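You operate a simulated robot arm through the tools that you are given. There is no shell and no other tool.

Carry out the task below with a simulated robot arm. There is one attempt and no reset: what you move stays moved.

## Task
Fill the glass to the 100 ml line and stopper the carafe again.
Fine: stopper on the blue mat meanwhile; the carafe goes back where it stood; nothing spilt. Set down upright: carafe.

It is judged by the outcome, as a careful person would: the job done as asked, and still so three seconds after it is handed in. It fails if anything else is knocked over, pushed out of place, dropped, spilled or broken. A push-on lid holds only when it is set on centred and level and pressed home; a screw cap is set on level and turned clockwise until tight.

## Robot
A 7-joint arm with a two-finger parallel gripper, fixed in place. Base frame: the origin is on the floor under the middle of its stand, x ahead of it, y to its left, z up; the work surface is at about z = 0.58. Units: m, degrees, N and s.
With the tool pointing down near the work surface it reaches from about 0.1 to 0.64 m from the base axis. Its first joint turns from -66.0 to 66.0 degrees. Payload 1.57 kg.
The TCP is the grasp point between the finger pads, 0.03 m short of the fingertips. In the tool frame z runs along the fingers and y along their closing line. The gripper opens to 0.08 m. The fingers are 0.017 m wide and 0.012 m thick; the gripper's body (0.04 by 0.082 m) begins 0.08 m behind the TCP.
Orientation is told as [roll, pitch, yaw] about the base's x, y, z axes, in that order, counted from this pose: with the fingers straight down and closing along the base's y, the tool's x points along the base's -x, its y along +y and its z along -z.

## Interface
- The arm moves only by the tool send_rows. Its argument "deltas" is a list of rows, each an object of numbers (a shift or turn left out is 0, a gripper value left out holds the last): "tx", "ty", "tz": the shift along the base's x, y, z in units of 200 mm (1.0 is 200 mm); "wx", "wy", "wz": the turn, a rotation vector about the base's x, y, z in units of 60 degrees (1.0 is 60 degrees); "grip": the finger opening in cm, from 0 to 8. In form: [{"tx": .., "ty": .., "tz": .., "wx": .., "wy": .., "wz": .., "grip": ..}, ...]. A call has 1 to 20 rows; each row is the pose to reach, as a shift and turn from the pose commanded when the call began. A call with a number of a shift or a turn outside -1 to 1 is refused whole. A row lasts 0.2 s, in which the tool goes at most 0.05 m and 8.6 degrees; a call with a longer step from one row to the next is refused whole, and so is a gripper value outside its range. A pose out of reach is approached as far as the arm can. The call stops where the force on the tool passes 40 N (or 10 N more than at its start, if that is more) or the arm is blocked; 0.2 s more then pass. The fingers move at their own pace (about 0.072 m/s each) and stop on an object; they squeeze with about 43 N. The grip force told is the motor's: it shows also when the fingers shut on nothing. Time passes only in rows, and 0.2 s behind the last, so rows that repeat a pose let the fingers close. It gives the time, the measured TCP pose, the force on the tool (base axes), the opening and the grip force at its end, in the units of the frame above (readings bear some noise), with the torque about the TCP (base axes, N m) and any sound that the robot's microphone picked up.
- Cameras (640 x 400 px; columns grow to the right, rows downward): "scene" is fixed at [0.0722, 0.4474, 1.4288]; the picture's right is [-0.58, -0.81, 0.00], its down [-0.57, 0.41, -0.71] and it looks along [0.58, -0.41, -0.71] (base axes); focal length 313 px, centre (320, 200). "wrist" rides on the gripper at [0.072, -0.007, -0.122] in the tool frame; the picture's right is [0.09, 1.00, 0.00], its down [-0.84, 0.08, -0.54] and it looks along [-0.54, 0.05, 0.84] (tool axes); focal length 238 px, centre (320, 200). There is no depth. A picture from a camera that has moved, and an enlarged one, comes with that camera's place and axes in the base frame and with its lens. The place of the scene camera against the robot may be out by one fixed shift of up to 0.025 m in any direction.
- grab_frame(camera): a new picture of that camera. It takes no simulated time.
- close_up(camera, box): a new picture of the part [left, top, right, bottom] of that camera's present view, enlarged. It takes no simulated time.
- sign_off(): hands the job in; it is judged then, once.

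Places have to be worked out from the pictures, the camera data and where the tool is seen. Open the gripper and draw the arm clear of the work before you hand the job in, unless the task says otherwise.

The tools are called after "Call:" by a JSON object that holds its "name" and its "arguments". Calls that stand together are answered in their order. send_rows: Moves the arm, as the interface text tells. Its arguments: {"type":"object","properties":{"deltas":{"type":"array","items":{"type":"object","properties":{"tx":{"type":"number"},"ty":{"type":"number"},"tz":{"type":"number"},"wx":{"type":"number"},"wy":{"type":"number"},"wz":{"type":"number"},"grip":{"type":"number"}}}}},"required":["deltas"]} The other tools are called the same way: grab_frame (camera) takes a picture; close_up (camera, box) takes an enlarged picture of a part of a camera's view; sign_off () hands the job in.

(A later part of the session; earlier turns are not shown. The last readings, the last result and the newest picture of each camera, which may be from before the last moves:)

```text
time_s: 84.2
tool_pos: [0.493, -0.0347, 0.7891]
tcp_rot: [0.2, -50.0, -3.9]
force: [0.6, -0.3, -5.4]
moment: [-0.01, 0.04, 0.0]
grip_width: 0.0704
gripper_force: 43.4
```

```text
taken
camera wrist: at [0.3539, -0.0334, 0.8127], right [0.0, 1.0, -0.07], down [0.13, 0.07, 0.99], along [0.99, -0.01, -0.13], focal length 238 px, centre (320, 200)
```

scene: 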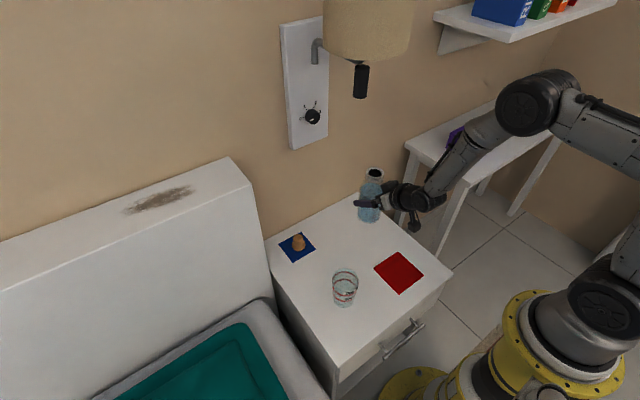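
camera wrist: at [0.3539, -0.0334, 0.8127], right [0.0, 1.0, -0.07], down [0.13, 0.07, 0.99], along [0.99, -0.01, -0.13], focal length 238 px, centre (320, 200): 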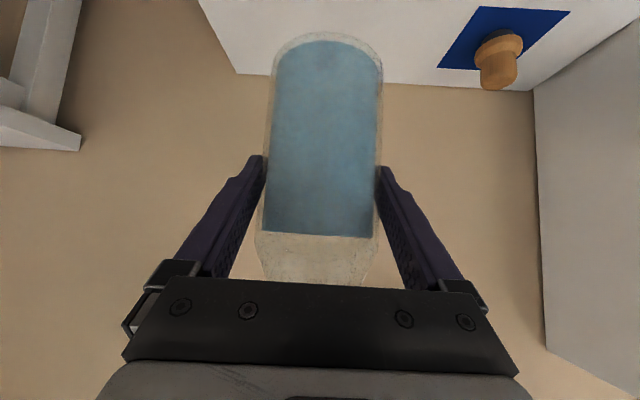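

Lifted cleanly (about 5.5 N load), and still upright. I'll raise a bit more, then retract toward the base in small monitored steps while tipping forward gently (well below the pouring angle), because the wrist passes a singular posture around here.

Call:
{"name": "send_rows", "arguments": {"deltas": [{"tz": 0.08}, {"tz": 0.16}, {"tz": 0.24}, {"tz": 0.3}, {"tz": 0.3, "tx": -0.04, "wx": 0.0045, "wy": 0.0665}, {"tz": 0.3, "tx": -0.08, "wx": 0.0091, "wy": 0.133}, {"tz": 0.3, "tx": -0.12, "wx": 0.0136, "wy": 0.1996}, {"tz": 0.3, "tx": -0.12, "wx": 0.0136, "wy": 0.1996}]}}

Call:
{"name": "grab_frame", "arguments": {"camera": "scene"}}

```text
time_s: 86.0
tool_pos: [0.4702, -0.0328, 0.8486]
tcp_rot: [0.3, -38.0, -3.8]
force: [0.2, 1.3, -5.6]
moment: [0.03, 0.01, -0.03]
grip_width: 0.0703
gripper_force: 43.3
```

```text
taken
```

scene: 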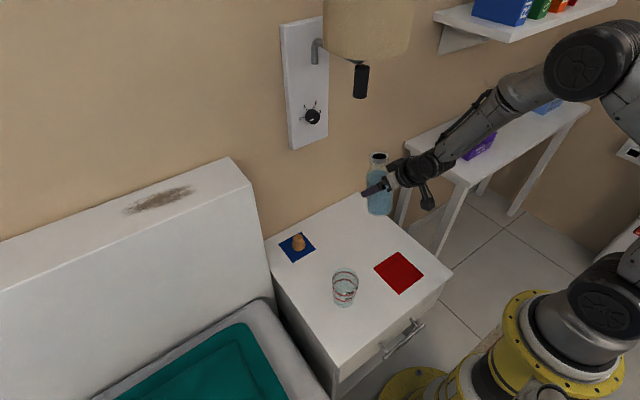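

Tracking perfectly (pitch -38°, carafe tipped 12°). Continuing in the same way.

Call:
{"name": "send_rows", "arguments": {"deltas": [{"tx": -0.07, "wx": 0.0045, "wy": 0.0665}, {"tx": -0.14, "wx": 0.0091, "wy": 0.133}, {"tx": -0.21, "wx": 0.0136, "wy": 0.1996}, {"tx": -0.28, "wx": 0.0181, "wy": 0.2661}, {"tx": -0.28, "wx": 0.0181, "wy": 0.2661}]}}

```text
time_s: 87.2
tool_pos: [0.4141, -0.0352, 0.8481]
tcp_rot: [0.3, -22.0, -3.8]
force: [-0.2, -0.5, -5.6]
moment: [0.01, -0.04, 0.0]
grip_width: 0.0702
gripper_force: 42.8
```

Still exact. Continue to roughly x≈0.32, pitch about -6° (carafe tipped 44°, still below pouring).

Call:
{"name": "send_rows", "arguments": {"deltas": [{"tx": -0.1, "wx": 0.0045, "wy": 0.0665}, {"tx": -0.2, "wx": 0.0091, "wy": 0.133}, {"tx": -0.3, "wx": 0.0136, "wy": 0.1996}, {"tx": -0.4, "wx": 0.0181, "wy": 0.2661}, {"tx": -0.5, "wx": 0.0181, "wy": 0.2661}, {"tx": -0.5, "wx": 0.0181, "wy": 0.2661}]}}

Call:
{"name": "grab_frame", "arguments": {"camera": "scene"}}

Call:
{"name": "grab_frame", "arguments": {"camera": "wrist"}}

```text
time_s: 88.6
tool_pos: [0.3164, -0.0351, 0.8488]
tcp_rot: [0.3, -6.0, -3.8]
force: [0.2, -0.3, -5.5]
moment: [0.01, -0.01, -0.04]
grip_width: 0.0699
gripper_force: 43.4
out of reach, approached as far as the arm can: row 1, 2
```

```text
taken
```

scene: 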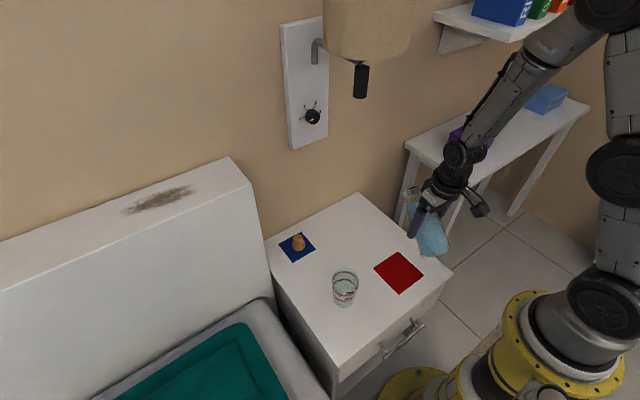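

```text
taken
camera wrist: at [0.231, -0.0374, 0.9626], right [-0.03, 1.0, 0.0], down [0.78, 0.02, 0.63], along [0.63, 0.01, -0.78], focal length 238 px, centre (320, 200)
```

wrist: 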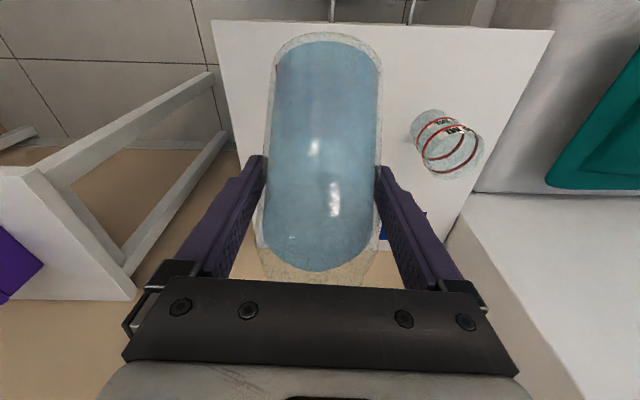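

Smooth, no spill. Let me get a precise fix on the glass from this viewpoint before swinging over.

Call:
{"name": "close_up", "arguments": {"camera": "wrist", "box": [390, 90, 510, 200]}}

Call:
{"name": "close_up", "arguments": {"camera": "scene", "box": [310, 250, 380, 320]}}

```text
3.64 times, centred on (450, 145) of wrist
camera zoom: at [0.231, -0.0374, 0.9626], right [-0.03, 1.0, 0.0], down [0.78, 0.02, 0.63], along [0.63, 0.01, -0.78], focal length 867 px, centre (-153, 400)
```

zoom: 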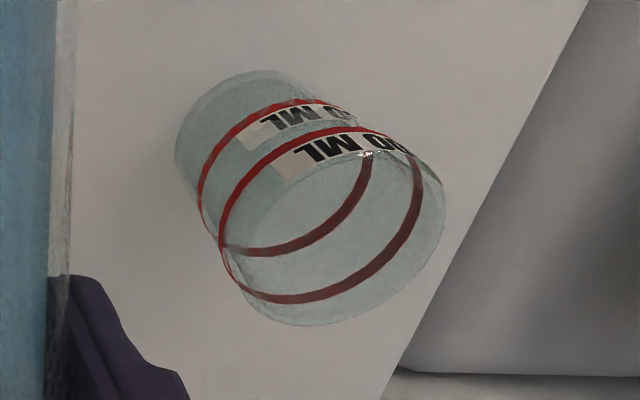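

```text
5.71 times, centred on (345, 285) of scene
camera zoom: at [0.0722, 0.4474, 1.4288], right [-0.58, -0.81, 0.0], down [-0.57, 0.41, -0.71], along [0.58, -0.41, -0.71], focal length 1787 px, centre (177, -286)
```

zoom: 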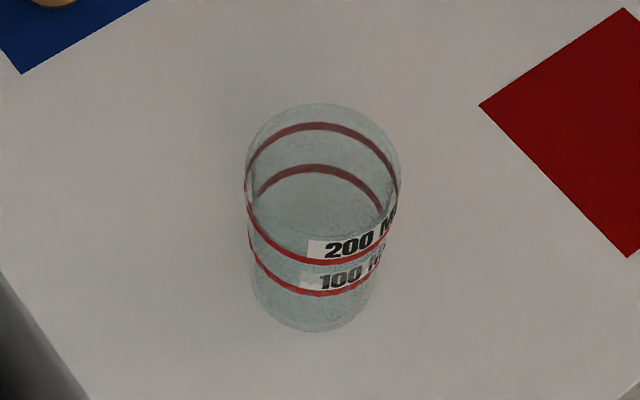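

Combining views puts the glass at about (0.381, 0.145), rim z≈0.67–0.69. I'll swing around to the glass's bearing (yaw ~21°) at this height, with the tilt unchanged.

Call:
{"name": "send_rows", "arguments": {"deltas": [{"tx": -0.005, "ty": 0.093, "wz": 0.0515}, {"tx": -0.01, "ty": 0.186, "wz": 0.103}, {"tx": -0.015, "ty": 0.279, "wz": 0.1545}, {"tx": -0.025, "ty": 0.372, "wz": 0.206}, {"tx": -0.04, "ty": 0.465, "wz": 0.2575}, {"tx": -0.055, "ty": 0.558, "wz": 0.309}, {"tx": -0.075, "ty": 0.651, "wz": 0.3605}, {"tx": -0.097, "ty": 0.743, "wz": 0.4117}, {"tx": -0.097, "ty": 0.743, "wz": 0.4117}]}}

Call:
{"name": "grab_frame", "arguments": {"camera": "scene"}}

Call:
{"name": "grab_frame", "arguments": {"camera": "wrist"}}

```text
time_s: 90.6
tool_pos: [0.2951, 0.1148, 0.848]
tcp_rot: [0.3, -6.0, 20.9]
force: [-0.4, 0.6, -5.2]
moment: [-0.04, -0.02, -0.03]
grip_width: 0.07
gripper_force: 42.9
```

```text
taken
```

scene: 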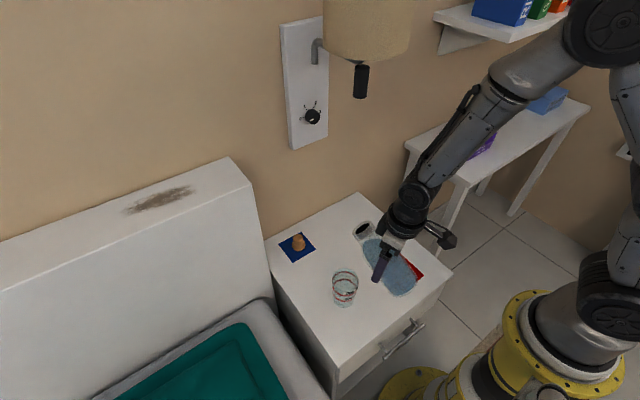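

```text
taken
camera wrist: at [0.219, 0.0772, 0.9618], right [-0.44, 0.9, 0.0], down [0.7, 0.35, 0.63], along [0.56, 0.27, -0.78], focal length 238 px, centre (320, 200)
```

wrist: 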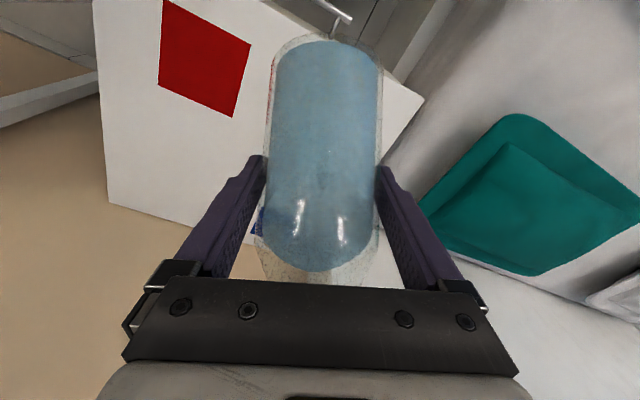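

The carafe is now lined up on the glass's bearing, tipped 44°, mouth about 24 cm up. I'll lower it and tip to 56° (still below pouring) with the lip aimed about 1 cm short of the glass centre, then check clearances.

Call:
{"name": "send_rows", "arguments": {"deltas": [{"tx": -0.005, "ty": -0.004, "tz": -0.12, "wx": -0.0119, "wy": 0.0311}, {"tx": -0.01, "ty": -0.008, "tz": -0.24, "wx": -0.0238, "wy": 0.0623}, {"tx": -0.016, "ty": -0.012, "tz": -0.36, "wx": -0.0357, "wy": 0.0934}, {"tx": -0.021, "ty": -0.015, "tz": -0.48, "wx": -0.0476, "wy": 0.1245}, {"tx": -0.026, "ty": -0.019, "tz": -0.58, "wx": -0.0595, "wy": 0.1557}, {"tx": -0.0315, "ty": -0.023, "tz": -0.66, "wx": -0.0714, "wy": 0.1868}, {"tx": -0.0315, "ty": -0.023, "tz": -0.7, "wx": -0.0714, "wy": 0.1868}, {"tx": -0.0315, "ty": -0.023, "tz": -0.7, "wx": -0.0714, "wy": 0.1868}]}}

Call:
{"name": "grab_frame", "arguments": {"camera": "scene"}}

Call:
{"name": "close_up", "arguments": {"camera": "scene", "box": [310, 210, 430, 320]}}

Call:
{"name": "grab_frame", "arguments": {"camera": "wrist"}}

```text
time_s: 92.4
tool_pos: [0.2895, 0.11, 0.7088]
tcp_rot: [0.2, 6.0, 20.9]
force: [-0.3, -0.2, -5.1]
moment: [0.04, -0.04, -0.01]
grip_width: 0.07
gripper_force: 42.8
```

```text
taken
```

scene: 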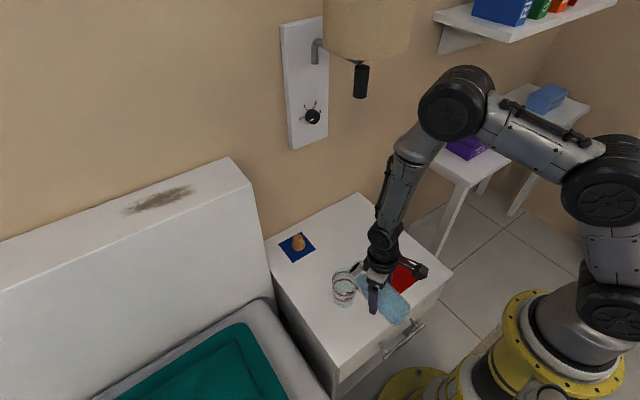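

```text
3.64 times, centred on (370, 265) of scene
camera zoom: at [0.0722, 0.4474, 1.4288], right [-0.58, -0.81, 0.0], down [-0.57, 0.41, -0.71], along [0.58, -0.41, -0.71], focal length 1137 px, centre (138, -36)
```

zoom: 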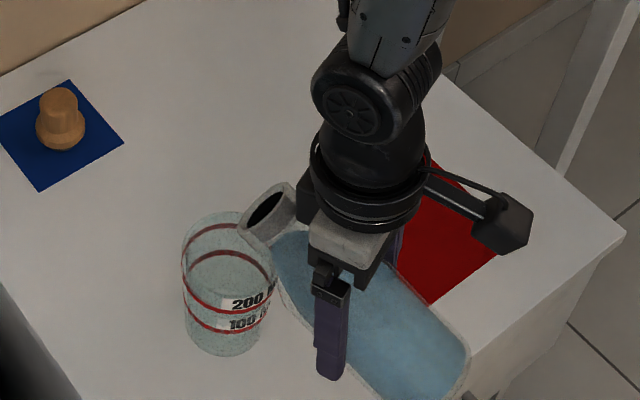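

```text
taken
camera wrist: at [0.238, 0.0815, 0.8376], right [-0.44, 0.9, 0.02], down [0.8, 0.39, 0.45], along [0.4, 0.21, -0.89], focal length 238 px, centre (320, 200)
```

wrist: 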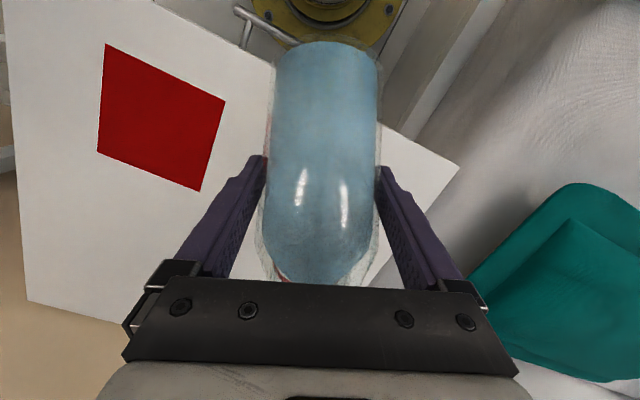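

The scene view shows the lip over the glass but about 2 cm short of centre, with the mouth ~86 mm from the grip point. I'll shift forward, tip to 60° and bring the lip down to roughly 3–4 cm above the rim.

Call:
{"name": "send_rows", "arguments": {"deltas": [{"tx": 0.011, "ty": 0.004, "tz": -0.038, "wx": -0.0079, "wy": 0.0208}, {"tx": 0.023, "ty": 0.009, "tz": -0.076, "wx": -0.0159, "wy": 0.0415}, {"tx": 0.034, "ty": 0.013, "tz": -0.114, "wx": -0.0238, "wy": 0.0623}, {"tx": 0.034, "ty": 0.013, "tz": -0.114, "wx": -0.0238, "wy": 0.0623}]}}

Call:
{"name": "close_up", "arguments": {"camera": "scene", "box": [310, 230, 410, 320]}}

Call:
{"name": "grab_frame", "arguments": {"camera": "wrist"}}

```text
time_s: 93.4
tool_pos: [0.2973, 0.113, 0.6847]
tcp_rot: [0.3, 10.0, 20.8]
force: [-1.2, -0.7, -3.7]
moment: [0.03, -0.08, 0.04]
grip_width: 0.0698
gripper_force: 43.1
```

```text
4.44 times, centred on (360, 275) of scene
camera zoom: at [0.0722, 0.4474, 1.4288], right [-0.58, -0.81, 0.0], down [-0.57, 0.41, -0.71], along [0.58, -0.41, -0.71], focal length 1390 px, centre (142, -133)
```

zoom: 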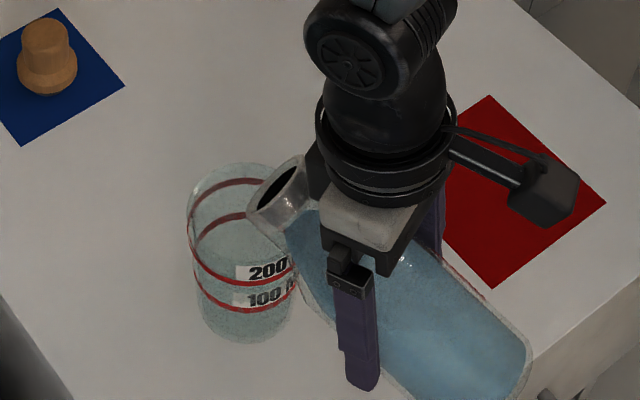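

```text
taken
camera wrist: at [0.2527, 0.088, 0.8182], right [-0.44, 0.9, 0.02], down [0.83, 0.4, 0.39], along [0.34, 0.19, -0.92], focal length 238 px, centre (320, 200)
```

wrist: 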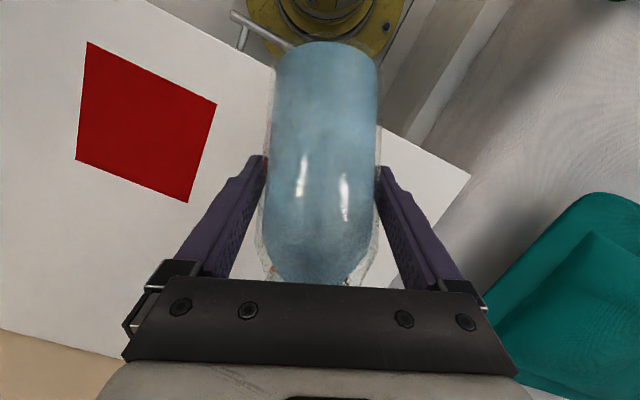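

The load reading dipped slightly (3.7 N vs ~5.2 N), so the neck may be close to brushing the rim. I'll look closer before doing anything else.

Call:
{"name": "close_up", "arguments": {"camera": "scene", "box": [325, 255, 385, 312]}}

Call:
{"name": "close_up", "arguments": {"camera": "scene", "box": [310, 250, 380, 320]}}

```text
7.02 times, centred on (355, 284) of scene
camera zoom: at [0.0722, 0.4474, 1.4288], right [-0.58, -0.81, 0.0], down [-0.57, 0.41, -0.71], along [0.58, -0.41, -0.71], focal length 2194 px, centre (74, -386)
```

zoom: 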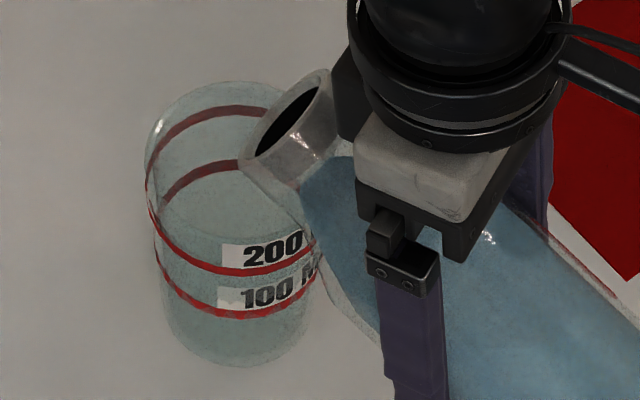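

```text
5.71 times, centred on (345, 285) of scene
camera zoom: at [0.0722, 0.4474, 1.4288], right [-0.58, -0.81, 0.0], down [-0.57, 0.41, -0.71], along [0.58, -0.41, -0.71], focal length 1787 px, centre (177, -286)
```

zoom: 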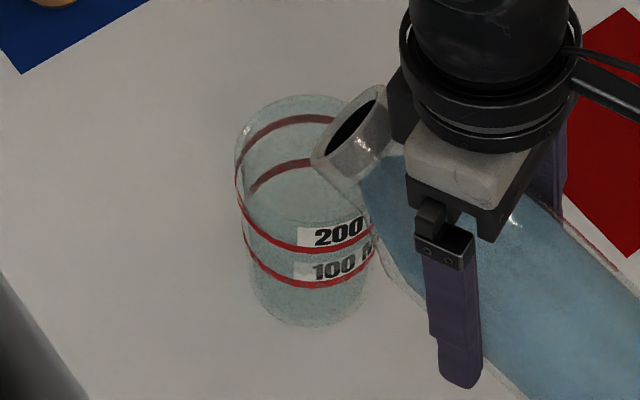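

The glass rim has shifted a few pixels versus before: the carafe's shoulder is leaning on the glass's near edge. I'll back straight off immediately (toward the robot and up) to release it.

Call:
{"name": "send_rows", "arguments": {"deltas": [{"tx": -0.023, "ty": -0.009, "tz": 0.01}, {"tx": -0.047, "ty": -0.018, "tz": 0.03}, {"tx": -0.07, "ty": -0.027, "tz": 0.08}, {"tx": -0.08, "ty": -0.03, "tz": 0.16}, {"tx": -0.08, "ty": -0.03, "tz": 0.24}, {"tx": -0.08, "ty": -0.03, "tz": 0.24}]}}

Call:
{"name": "close_up", "arguments": {"camera": "scene", "box": [310, 250, 380, 320]}}

```text
time_s: 94.8
tool_pos: [0.2799, 0.1068, 0.7343]
tcp_rot: [0.2, 10.1, 20.8]
force: [-0.5, -0.5, -4.9]
moment: [-0.03, -0.01, 0.03]
grip_width: 0.0697
gripper_force: 42.7
```

```text
5.71 times, centred on (345, 285) of scene
camera zoom: at [0.0722, 0.4474, 1.4288], right [-0.58, -0.81, 0.0], down [-0.57, 0.41, -0.71], along [0.58, -0.41, -0.71], focal length 1787 px, centre (177, -286)
```

zoom: 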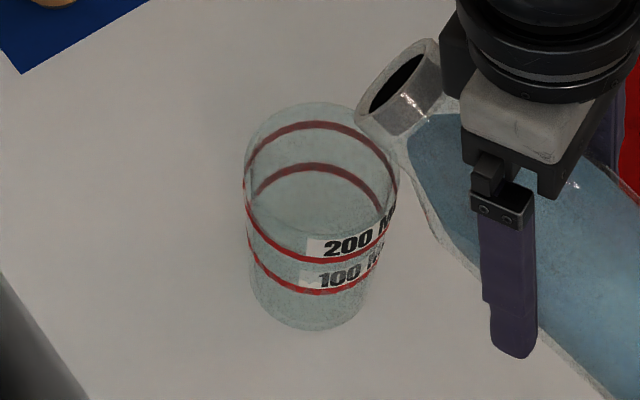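

The glass settled back to within about 1 px of its original spot (label and rim match to <1 mm). So the rim is really at z≈0.69 and the glass centre at about (0.3755, 0.139). I'll re-approach higher: TCP (0.291, 0.107, 0.708), which keeps the neck ~2.5 cm above the rim.

Call:
{"name": "send_rows", "arguments": {"deltas": [{"tx": 0.02, "tz": -0.03}, {"tx": 0.04, "tz": -0.07}, {"tx": 0.055, "ty": 0.001, "tz": -0.1}, {"tx": 0.055, "ty": 0.001, "tz": -0.13}, {"tx": 0.055, "ty": 0.001, "tz": -0.13}]}}

Call:
{"name": "close_up", "arguments": {"camera": "scene", "box": [310, 250, 380, 320]}}

```text
time_s: 96.0
tool_pos: [0.2916, 0.1066, 0.7089]
tcp_rot: [0.4, 10.0, 20.9]
force: [-0.5, -0.2, -4.3]
moment: [0.04, 0.0, -0.02]
grip_width: 0.0701
gripper_force: 43.4
```

```text
5.71 times, centred on (345, 285) of scene
camera zoom: at [0.0722, 0.4474, 1.4288], right [-0.58, -0.81, 0.0], down [-0.57, 0.41, -0.71], along [0.58, -0.41, -0.71], focal length 1787 px, centre (177, -286)
```

zoom: 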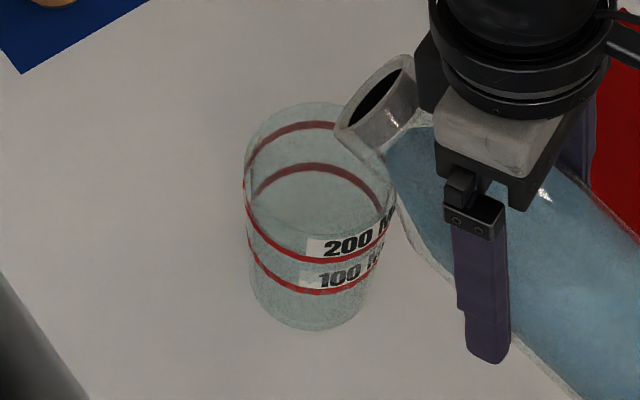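

Good clearance now, and a vertical drop from the lip lands ~1.3 cm short of the glass centre, safely inside. I'll start tipping slowly: 60° to 64°, holding to see whether flow starts.

Call:
{"name": "send_rows", "arguments": {"deltas": [{"tz": 0.01, "wx": -0.0118, "wy": 0.0312}, {"tz": 0.02, "wx": -0.0237, "wy": 0.0623}, {"tz": 0.02, "wx": -0.0237, "wy": 0.0623}]}}

Call:
{"name": "close_up", "arguments": {"camera": "scene", "box": [310, 250, 380, 320]}}

```text
time_s: 96.8
tool_pos: [0.2916, 0.1056, 0.7129]
tcp_rot: [0.4, 14.0, 20.9]
force: [-0.7, -0.6, -5.7]
moment: [0.0, -0.02, -0.01]
grip_width: 0.0698
gripper_force: 43.3
```

```text
5.71 times, centred on (345, 285) of scene
camera zoom: at [0.0722, 0.4474, 1.4288], right [-0.58, -0.81, 0.0], down [-0.57, 0.41, -0.71], along [0.58, -0.41, -0.71], focal length 1787 px, centre (177, -286)
```

zoom: 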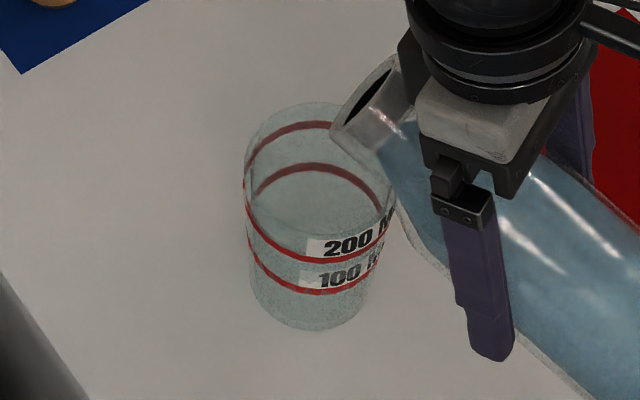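

No flow yet at 64°; water has reached the shoulder. Next to 68°.

Call:
{"name": "send_rows", "arguments": {"deltas": [{"tz": 0.01, "wx": -0.0118, "wy": 0.0312}, {"tz": 0.02, "wx": -0.0237, "wy": 0.0623}, {"tz": 0.02, "wx": -0.0237, "wy": 0.0623}]}}

Call:
{"name": "close_up", "arguments": {"camera": "scene", "box": [310, 250, 380, 320]}}

```text
time_s: 97.6
tool_pos: [0.2913, 0.1066, 0.7161]
tcp_rot: [0.3, 18.1, 20.9]
force: [0.4, -0.2, -5.3]
moment: [0.01, -0.05, 0.0]
grip_width: 0.0699
gripper_force: 42.7
```

```text
5.71 times, centred on (345, 285) of scene
camera zoom: at [0.0722, 0.4474, 1.4288], right [-0.58, -0.81, 0.0], down [-0.57, 0.41, -0.71], along [0.58, -0.41, -0.71], focal length 1787 px, centre (177, -286)
```

zoom: 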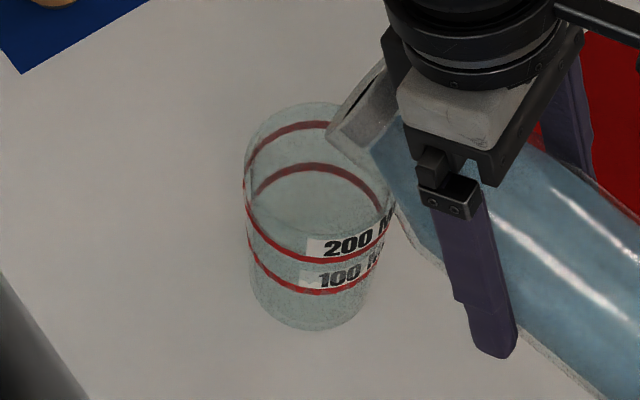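

Still nothing flowing at 68°. Going to 71° in small steps.

Call:
{"name": "send_rows", "arguments": {"deltas": [{"wx": -0.0089, "wy": 0.0234}, {"wx": -0.0178, "wy": 0.0468}, {"wx": -0.0178, "wy": 0.0468}]}}

Call:
{"name": "close_up", "arguments": {"camera": "scene", "box": [310, 250, 380, 320]}}

```text
time_s: 98.4
tool_pos: [0.2906, 0.1061, 0.7157]
tcp_rot: [0.3, 20.9, 21.0]
force: [-0.5, 1.0, -5.5]
moment: [-0.01, -0.04, 0.03]
grip_width: 0.0701
gripper_force: 43.7
```

```text
5.71 times, centred on (345, 285) of scene
camera zoom: at [0.0722, 0.4474, 1.4288], right [-0.58, -0.81, 0.0], down [-0.57, 0.41, -0.71], along [0.58, -0.41, -0.71], focal length 1787 px, centre (177, -286)
```

zoom: 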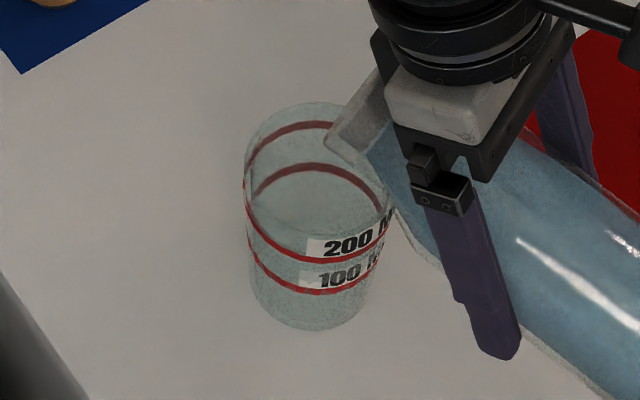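

Still no stream; water is at the neck's base. On to 73.5°.

Call:
{"name": "send_rows", "arguments": {"deltas": [{"wx": -0.0074, "wy": 0.0195}, {"wx": -0.0148, "wy": 0.039}, {"wx": -0.0148, "wy": 0.039}]}}

Call:
{"name": "close_up", "arguments": {"camera": "scene", "box": [310, 250, 380, 320]}}

```text
time_s: 99.2
tool_pos: [0.2906, 0.1063, 0.716]
tcp_rot: [0.2, 23.5, 20.8]
force: [-0.2, 0.5, -4.9]
moment: [0.0, -0.08, 0.02]
grip_width: 0.0699
gripper_force: 42.9
```

```text
5.71 times, centred on (345, 285) of scene
camera zoom: at [0.0722, 0.4474, 1.4288], right [-0.58, -0.81, 0.0], down [-0.57, 0.41, -0.71], along [0.58, -0.41, -0.71], focal length 1787 px, centre (177, -286)
```

zoom: 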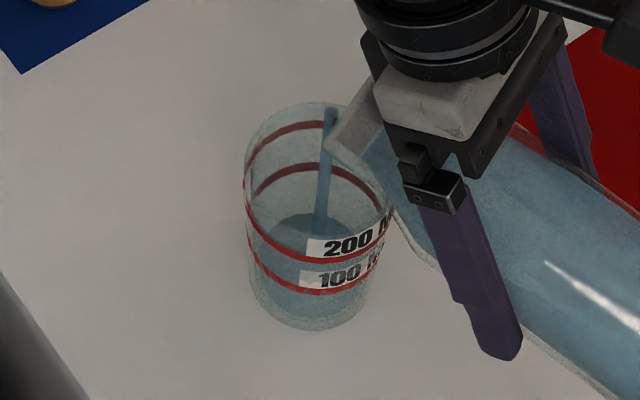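

Flow has started and the stream drops into the middle of the glass; roughly 10–15 ml so far. I'll hold this tilt briefly and watch.

Call:
{"name": "send_rows", "arguments": {"deltas": [{"tz": 0.0}]}}

Call:
{"name": "close_up", "arguments": {"camera": "scene", "box": [310, 250, 380, 320]}}

```text
time_s: 99.6
tool_pos: [0.2912, 0.1059, 0.7162]
tcp_rot: [0.3, 23.5, 20.9]
force: [-0.3, 0.4, -4.7]
moment: [-0.02, -0.05, -0.01]
grip_width: 0.07
gripper_force: 42.6
```

```text
5.71 times, centred on (345, 285) of scene
camera zoom: at [0.0722, 0.4474, 1.4288], right [-0.58, -0.81, 0.0], down [-0.57, 0.41, -0.71], along [0.58, -0.41, -0.71], focal length 1787 px, centre (177, -286)
```

zoom: 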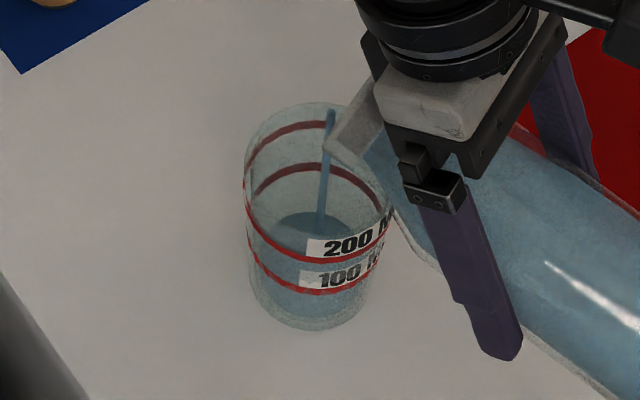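

The stream is thinning as it equalises at this tilt, which is nicely controllable. I'll add about 1° and hold.

Call:
{"name": "send_rows", "arguments": {"deltas": [{"wx": -0.0059, "wy": 0.0156}, {"wx": -0.0059, "wy": 0.0156}, {"wx": -0.0059, "wy": 0.0156}, {"wx": -0.0059, "wy": 0.0156}]}}

Call:
{"name": "close_up", "arguments": {"camera": "scene", "box": [310, 250, 380, 320]}}

Call:
{"name": "close_up", "arguments": {"camera": "scene", "box": [328, 265, 368, 312]}}

```text
time_s: 100.6
tool_pos: [0.2918, 0.1067, 0.7157]
tcp_rot: [0.4, 24.5, 20.8]
force: [-0.3, 0.1, -4.3]
moment: [0.0, -0.03, 0.0]
grip_width: 0.07
gripper_force: 42.8
```

```text
5.71 times, centred on (345, 285) of scene
camera zoom: at [0.0722, 0.4474, 1.4288], right [-0.58, -0.81, 0.0], down [-0.57, 0.41, -0.71], along [0.58, -0.41, -0.71], focal length 1787 px, centre (177, -286)
```

zoom: 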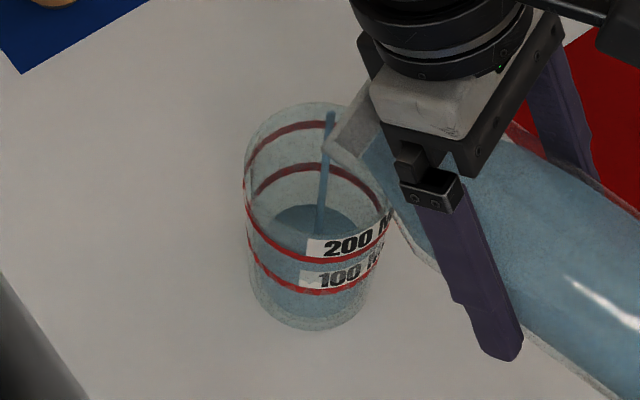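

```text
8.51 times, centred on (348, 288) of scene
camera zoom: at [0.0722, 0.4474, 1.4288], right [-0.58, -0.81, 0.0], down [-0.57, 0.41, -0.71], along [0.58, -0.41, -0.71], focal length 2661 px, centre (82, -553)
```

zoom: 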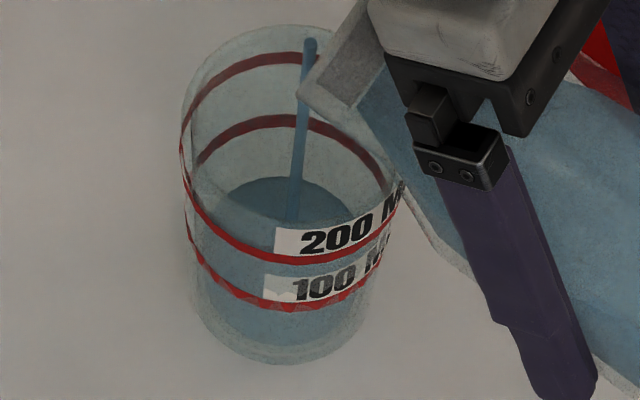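

Level is rising gradually (about 30 ml by eye against the back of the 100 line). Adding another 1.5° and holding.

Call:
{"name": "send_rows", "arguments": {"deltas": [{"wx": -0.0089, "wy": 0.0234}, {"wx": -0.0089, "wy": 0.0234}, {"wx": -0.0089, "wy": 0.0234}, {"wx": -0.0089, "wy": 0.0234}]}}

Call:
{"name": "close_up", "arguments": {"camera": "scene", "box": [328, 265, 368, 312]}}

```text
time_s: 101.6
tool_pos: [0.2909, 0.1061, 0.7166]
tcp_rot: [0.4, 26.0, 20.9]
force: [-0.1, 0.5, -4.0]
moment: [0.02, -0.04, -0.01]
grip_width: 0.0698
gripper_force: 42.9
```

```text
8.51 times, centred on (348, 288) of scene
camera zoom: at [0.0722, 0.4474, 1.4288], right [-0.58, -0.81, 0.0], down [-0.57, 0.41, -0.71], along [0.58, -0.41, -0.71], focal length 2661 px, centre (82, -553)
```

zoom: 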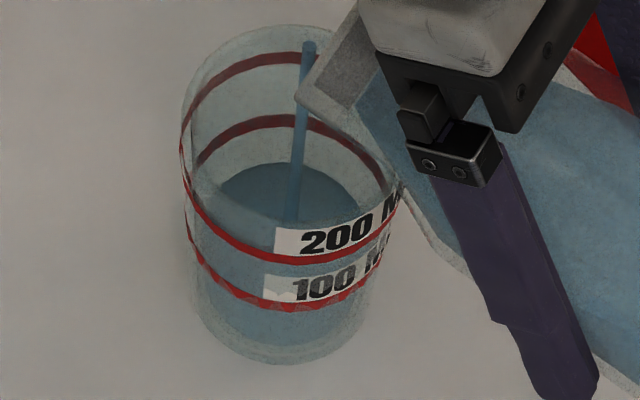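

Rising steadily: the water's back edge is at y≈163 in this crop; the 100 line's back is ≈121. Another +1° and hold for a second.

Call:
{"name": "send_rows", "arguments": {"deltas": [{"wx": -0.0059, "wy": 0.0156}, {"wx": -0.0059, "wy": 0.0156}, {"wx": -0.0059, "wy": 0.0156}, {"wx": -0.0059, "wy": 0.0156}]}}

Call:
{"name": "close_up", "arguments": {"camera": "scene", "box": [328, 265, 368, 312]}}

```text
time_s: 102.6
tool_pos: [0.2907, 0.1071, 0.7173]
tcp_rot: [0.5, 27.1, 20.8]
force: [-0.5, -0.5, -4.7]
moment: [0.0, -0.05, -0.05]
grip_width: 0.0698
gripper_force: 42.6
```

```text
8.51 times, centred on (348, 288) of scene
camera zoom: at [0.0722, 0.4474, 1.4288], right [-0.58, -0.81, 0.0], down [-0.57, 0.41, -0.71], along [0.58, -0.41, -0.71], focal length 2661 px, centre (82, -553)
```

zoom: 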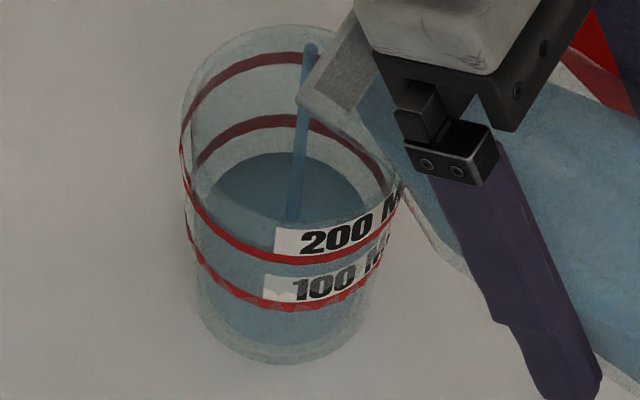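

Back edge now y≈152. Another +1° and hold.

Call:
{"name": "send_rows", "arguments": {"deltas": [{"tz": 0.005, "wx": -0.0059, "wy": 0.0156}, {"tz": 0.005, "wx": -0.0059, "wy": 0.0156}, {"tz": 0.005, "wx": -0.0059, "wy": 0.0156}, {"tz": 0.005, "wx": -0.0059, "wy": 0.0156}]}}

Call:
{"name": "close_up", "arguments": {"camera": "scene", "box": [328, 265, 368, 312]}}

```text
time_s: 103.6
tool_pos: [0.2913, 0.1061, 0.717]
tcp_rot: [0.3, 27.9, 20.9]
force: [0.5, -0.6, -3.4]
moment: [0.03, 0.0, 0.01]
grip_width: 0.0699
gripper_force: 43.4
```

```text
8.51 times, centred on (348, 288) of scene
camera zoom: at [0.0722, 0.4474, 1.4288], right [-0.58, -0.81, 0.0], down [-0.57, 0.41, -0.71], along [0.58, -0.41, -0.71], focal length 2661 px, centre (82, -553)
```

zoom: 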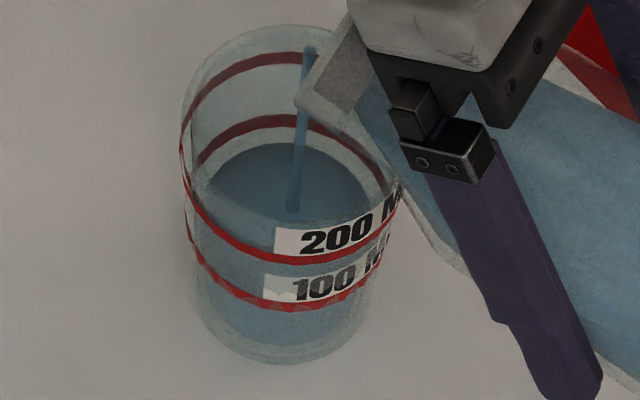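

Back edge y≈143; about 1 s more at this rate. I'll hold for three rows, then zoom in tighter.

Call:
{"name": "send_rows", "arguments": {"deltas": [{"tz": 0.0}, {"tz": 0.0}]}}

Call:
{"name": "close_up", "arguments": {"camera": "scene", "box": [332, 265, 362, 305]}}

```text
time_s: 104.2
tool_pos: [0.2901, 0.1059, 0.718]
tcp_rot: [0.3, 28.1, 20.9]
force: [-0.3, -0.2, -4.2]
moment: [0.02, -0.02, 0.03]
grip_width: 0.0696
gripper_force: 42.9
```

```text
10.00 times, centred on (347, 285) of scene
camera zoom: at [0.0722, 0.4474, 1.4288], right [-0.58, -0.81, 0.0], down [-0.57, 0.41, -0.71], along [0.58, -0.41, -0.71], focal length 3127 px, centre (50, -650)
```

zoom: 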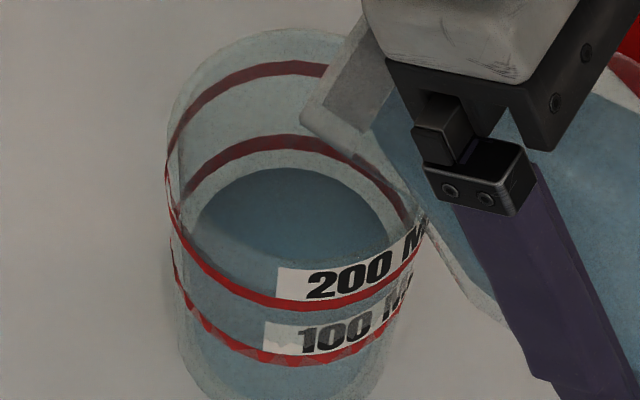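

The stream has stopped at this tilt; the surface is still clearly below the 100 line (roughly 70 ml). Adding another 1.2° and holding.

Call:
{"name": "send_rows", "arguments": {"deltas": [{"tz": 0.005, "wx": -0.0071, "wy": 0.0187}, {"tz": 0.005, "wx": -0.0071, "wy": 0.0187}, {"tz": 0.005, "wx": -0.0071, "wy": 0.0187}, {"tz": 0.005, "wx": -0.0071, "wy": 0.0187}]}}

Call:
{"name": "close_up", "arguments": {"camera": "scene", "box": [332, 265, 362, 305]}}

```text
time_s: 105.2
tool_pos: [0.2912, 0.1063, 0.7175]
tcp_rot: [0.4, 29.2, 20.9]
force: [0.1, 0.0, -4.8]
moment: [0.0, 0.0, -0.04]
grip_width: 0.07
gripper_force: 43.1
```

```text
10.00 times, centred on (347, 285) of scene
camera zoom: at [0.0722, 0.4474, 1.4288], right [-0.58, -0.81, 0.0], down [-0.57, 0.41, -0.71], along [0.58, -0.41, -0.71], focal length 3127 px, centre (50, -650)
```

zoom: 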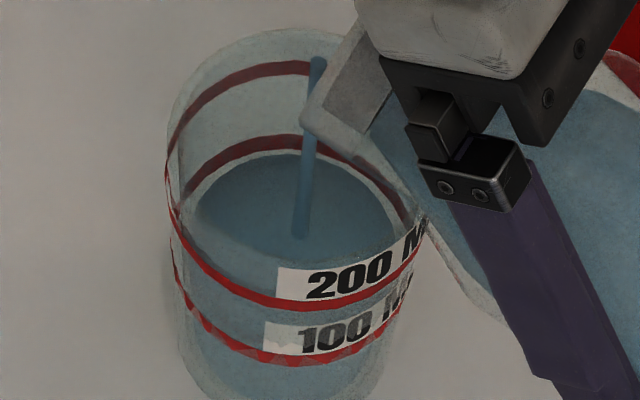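

Now the back edge is ~157 against the line's lower edge at ~151. Nearly there; one short hold.

Call:
{"name": "send_rows", "arguments": {"deltas": [{"tz": 0.0}]}}

Call:
{"name": "close_up", "arguments": {"camera": "scene", "box": [332, 265, 362, 305]}}

```text
time_s: 105.6
tool_pos: [0.2909, 0.108, 0.7186]
tcp_rot: [0.4, 29.2, 20.9]
force: [-0.7, 0.0, -4.1]
moment: [0.03, -0.04, 0.0]
grip_width: 0.0701
gripper_force: 43.2
```

```text
10.00 times, centred on (347, 285) of scene
camera zoom: at [0.0722, 0.4474, 1.4288], right [-0.58, -0.81, 0.0], down [-0.57, 0.41, -0.71], along [0.58, -0.41, -0.71], focal length 3127 px, centre (50, -650)
```

zoom: 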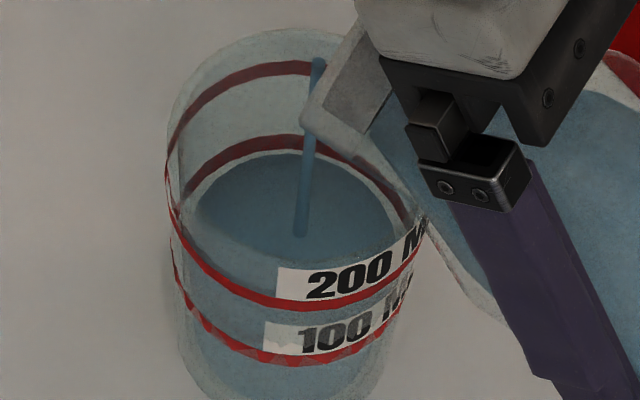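

By my estimate of the wall thickness (~3.4 mm, from the 36 mm spacing of the two lines), the surface should meet the line when its back edge is near y≈153 here, and it's about there. Time is frozen while I look, so let me zoom tighter before stopping.

Call:
{"name": "close_up", "arguments": {"camera": "scene", "box": [335, 275, 352, 287]}}

Call:
{"name": "close_up", "arguments": {"camera": "scene", "box": [330, 285, 362, 305]}}

```text
16.00 times, centred on (344, 281) of scene
camera zoom: at [0.0722, 0.4474, 1.4288], right [-0.58, -0.81, 0.0], down [-0.57, 0.41, -0.71], along [0.58, -0.41, -0.71], focal length 5003 px, centre (-56, -1096)
```

zoom: 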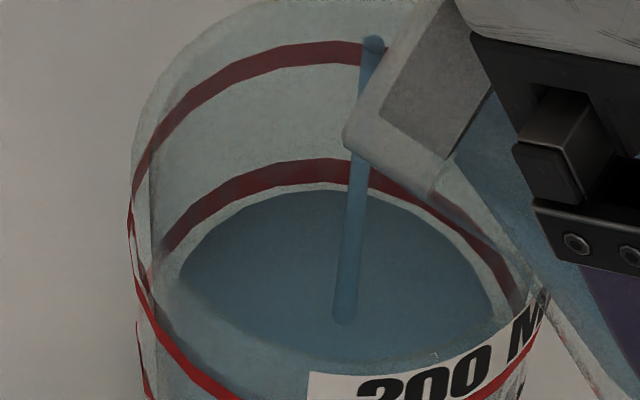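

```text
16.00 times, centred on (346, 295) of scene
camera zoom: at [0.0722, 0.4474, 1.4288], right [-0.58, -0.81, 0.0], down [-0.57, 0.41, -0.71], along [0.58, -0.41, -0.71], focal length 5003 px, centre (-96, -1320)
```

zoom: 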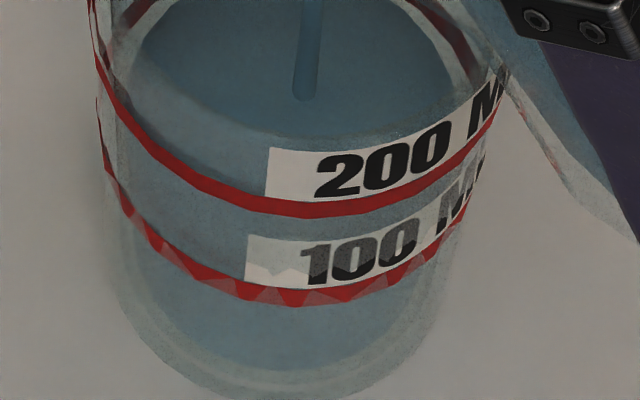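

The surface back edge (~190) versus band centre (~171) plus wall offset (~18) says the level is right at the 100 line, with a drop or two still in flight. Stopping now: tipping back promptly in place over the glass.

Call:
{"name": "send_rows", "arguments": {"deltas": [{"tz": 0.01, "wx": 0.0485, "wy": -0.1277}, {"tz": 0.02, "wx": 0.097, "wy": -0.2553}, {"tz": 0.02, "wx": 0.097, "wy": -0.2553}]}}

Call:
{"name": "close_up", "arguments": {"camera": "scene", "box": [335, 275, 352, 287]}}

Call:
{"name": "close_up", "arguments": {"camera": "scene", "box": [310, 250, 380, 320]}}

```text
time_s: 106.4
tool_pos: [0.2912, 0.1063, 0.722]
tcp_rot: [0.3, 12.7, 20.9]
force: [0.1, -0.3, -4.2]
moment: [0.0, -0.03, 0.0]
grip_width: 0.0696
gripper_force: 42.6
```

```text
16.00 times, centred on (344, 281) of scene
camera zoom: at [0.0722, 0.4474, 1.4288], right [-0.58, -0.81, 0.0], down [-0.57, 0.41, -0.71], along [0.58, -0.41, -0.71], focal length 5003 px, centre (-56, -1096)
```

zoom: 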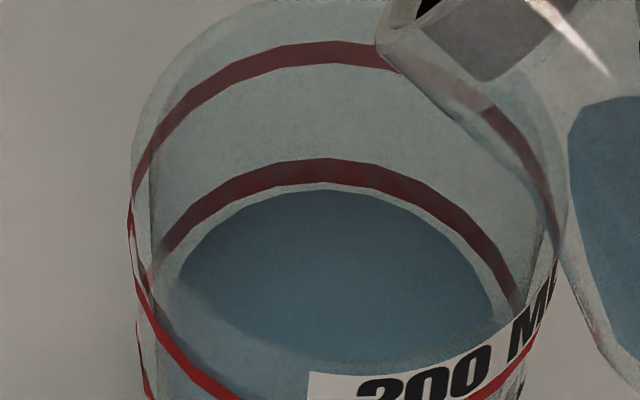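

```text
5.71 times, centred on (345, 285) of scene
camera zoom: at [0.0722, 0.4474, 1.4288], right [-0.58, -0.81, 0.0], down [-0.57, 0.41, -0.71], along [0.58, -0.41, -0.71], focal length 1787 px, centre (177, -286)
```

zoom: 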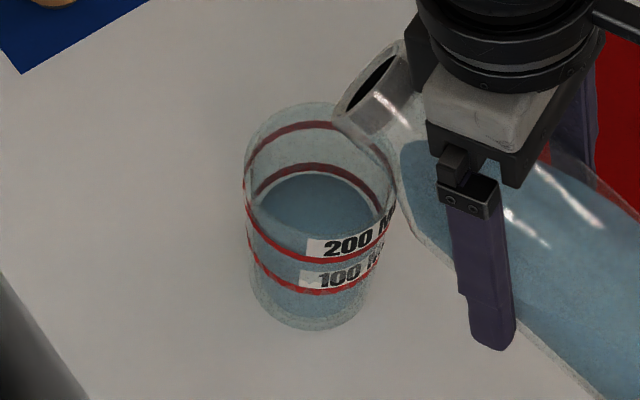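

Pour stopped cleanly with no drips visible. I'll raise the carafe away from the glass, tipping it back to 44°.

Call:
{"name": "send_rows", "arguments": {"deltas": [{"tz": 0.08, "wx": 0.0158, "wy": -0.0416}, {"tz": 0.17, "wx": 0.0316, "wy": -0.0833}, {"tz": 0.27, "wx": 0.0474, "wy": -0.1249}, {"tx": 0.005, "ty": 0.008, "tz": 0.37, "wx": 0.0633, "wy": -0.1665}, {"tx": 0.01, "ty": 0.016, "tz": 0.47, "wx": 0.0791, "wy": -0.2082}, {"tx": 0.015, "ty": 0.025, "tz": 0.56, "wx": 0.0949, "wy": -0.2498}, {"tx": 0.0195, "ty": 0.0335, "tz": 0.63, "wx": 0.1107, "wy": -0.2914}, {"tx": 0.0195, "ty": 0.0335, "tz": 0.63, "wx": 0.1107, "wy": -0.2914}]}}

Call:
{"name": "close_up", "arguments": {"camera": "scene", "box": [310, 250, 380, 320]}}

Call:
{"name": "grab_frame", "arguments": {"camera": "scene"}}

```text
time_s: 108.2
tool_pos: [0.2948, 0.1131, 0.8462]
tcp_rot: [0.3, -5.9, 20.9]
force: [0.3, -0.9, -4.7]
moment: [-0.04, 0.0, 0.02]
grip_width: 0.0698
gripper_force: 43.4
```

```text
5.71 times, centred on (345, 285) of scene
camera zoom: at [0.0722, 0.4474, 1.4288], right [-0.58, -0.81, 0.0], down [-0.57, 0.41, -0.71], along [0.58, -0.41, -0.71], focal length 1787 px, centre (177, -286)
```

zoom: 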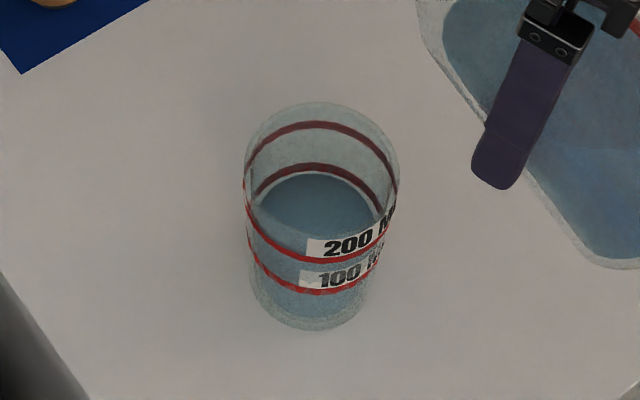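

```text
taken
```

scene: 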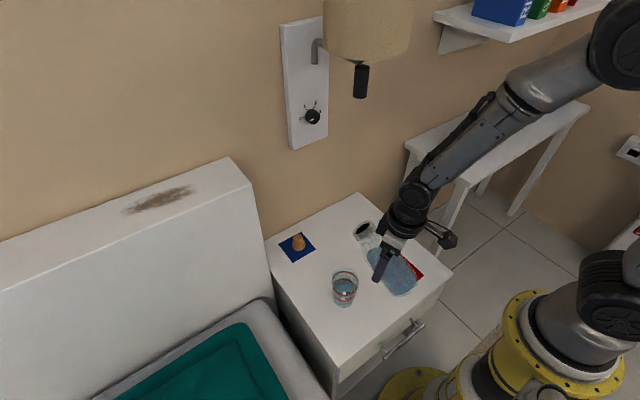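

No spill visible and the glass is standing where it was. With the view unobstructed, let me zoom on the level before carrying on.

Call:
{"name": "close_up", "arguments": {"camera": "scene", "box": [328, 265, 362, 309]}}

Call:
{"name": "close_up", "arguments": {"camera": "scene", "box": [330, 272, 360, 290]}}

```text
9.09 times, centred on (345, 287) of scene
camera zoom: at [0.0722, 0.4474, 1.4288], right [-0.58, -0.81, 0.0], down [-0.57, 0.41, -0.71], along [0.58, -0.41, -0.71], focal length 2842 px, centre (93, -591)
```

zoom: 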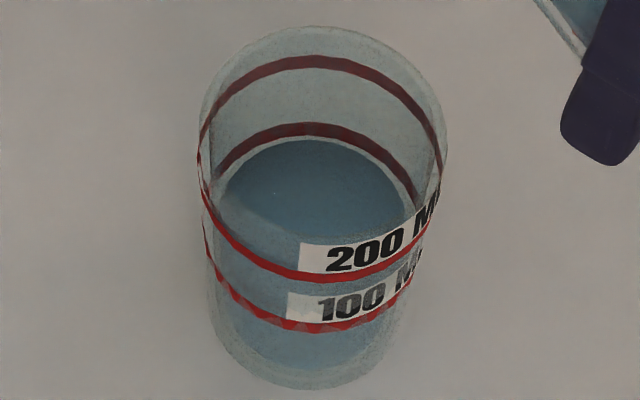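

```text
16.00 times, centred on (345, 281) of scene
camera zoom: at [0.0722, 0.4474, 1.4288], right [-0.58, -0.81, 0.0], down [-0.57, 0.41, -0.71], along [0.58, -0.41, -0.71], focal length 5003 px, centre (-80, -1096)
```

zoom: 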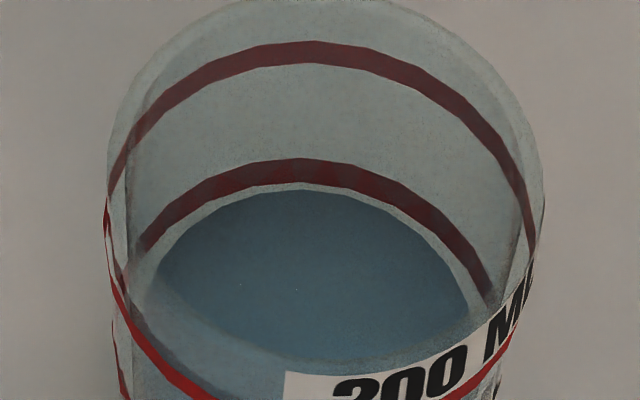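

The water sits at the 100 ml band. Now returning the carafe by the same path: swing back to its bearing (yaw -3.9°).

Call:
{"name": "send_rows", "arguments": {"deltas": [{"tx": 0.022, "ty": -0.093, "wz": -0.0517}, {"tx": 0.042, "ty": -0.186, "wz": -0.1033}, {"tx": 0.057, "ty": -0.279, "wz": -0.155}, {"tx": 0.072, "ty": -0.372, "wz": -0.2067}, {"tx": 0.082, "ty": -0.465, "wz": -0.2583}, {"tx": 0.093, "ty": -0.558, "wz": -0.31}, {"tx": 0.1, "ty": -0.651, "wz": -0.3617}, {"tx": 0.108, "ty": -0.741, "tz": 0.013, "wz": -0.4133}, {"tx": 0.108, "ty": -0.741, "tz": 0.013, "wz": -0.4133}]}}

Call:
{"name": "grab_frame", "arguments": {"camera": "scene"}}

```text
time_s: 110.2
tool_pos: [0.317, -0.0365, 0.8512]
tcp_rot: [0.3, -5.9, -4.0]
force: [-0.6, -0.1, -4.3]
moment: [0.0, -0.03, -0.01]
grip_width: 0.0698
gripper_force: 43.2
```

```text
taken
```

scene: 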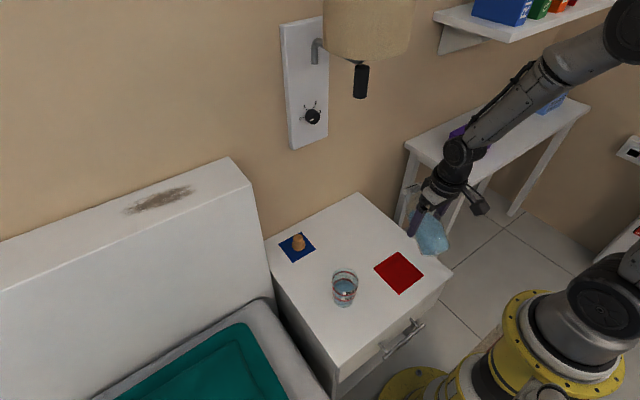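

Now extending back out and levelling the carafe in small steps.

Call:
{"name": "send_rows", "arguments": {"deltas": [{"tx": 0.1}, {"tx": 0.2, "wx": -0.0046, "wy": -0.067}, {"tx": 0.3, "wx": -0.0091, "wy": -0.1339}, {"tx": 0.4, "wx": -0.0137, "wy": -0.2009}, {"tx": 0.4855, "ty": 0.0065, "tz": -0.0155, "wx": -0.0183, "wy": -0.2678}, {"tx": 0.4855, "ty": 0.0065, "tz": -0.0155, "wx": -0.0183, "wy": -0.2678}]}}

```text
time_s: 111.6
tool_pos: [0.4157, -0.0335, 0.8482]
tcp_rot: [0.4, -22.0, -3.9]
force: [0.4, -0.8, -4.1]
moment: [0.02, 0.02, -0.01]
grip_width: 0.07
gripper_force: 43.0
```

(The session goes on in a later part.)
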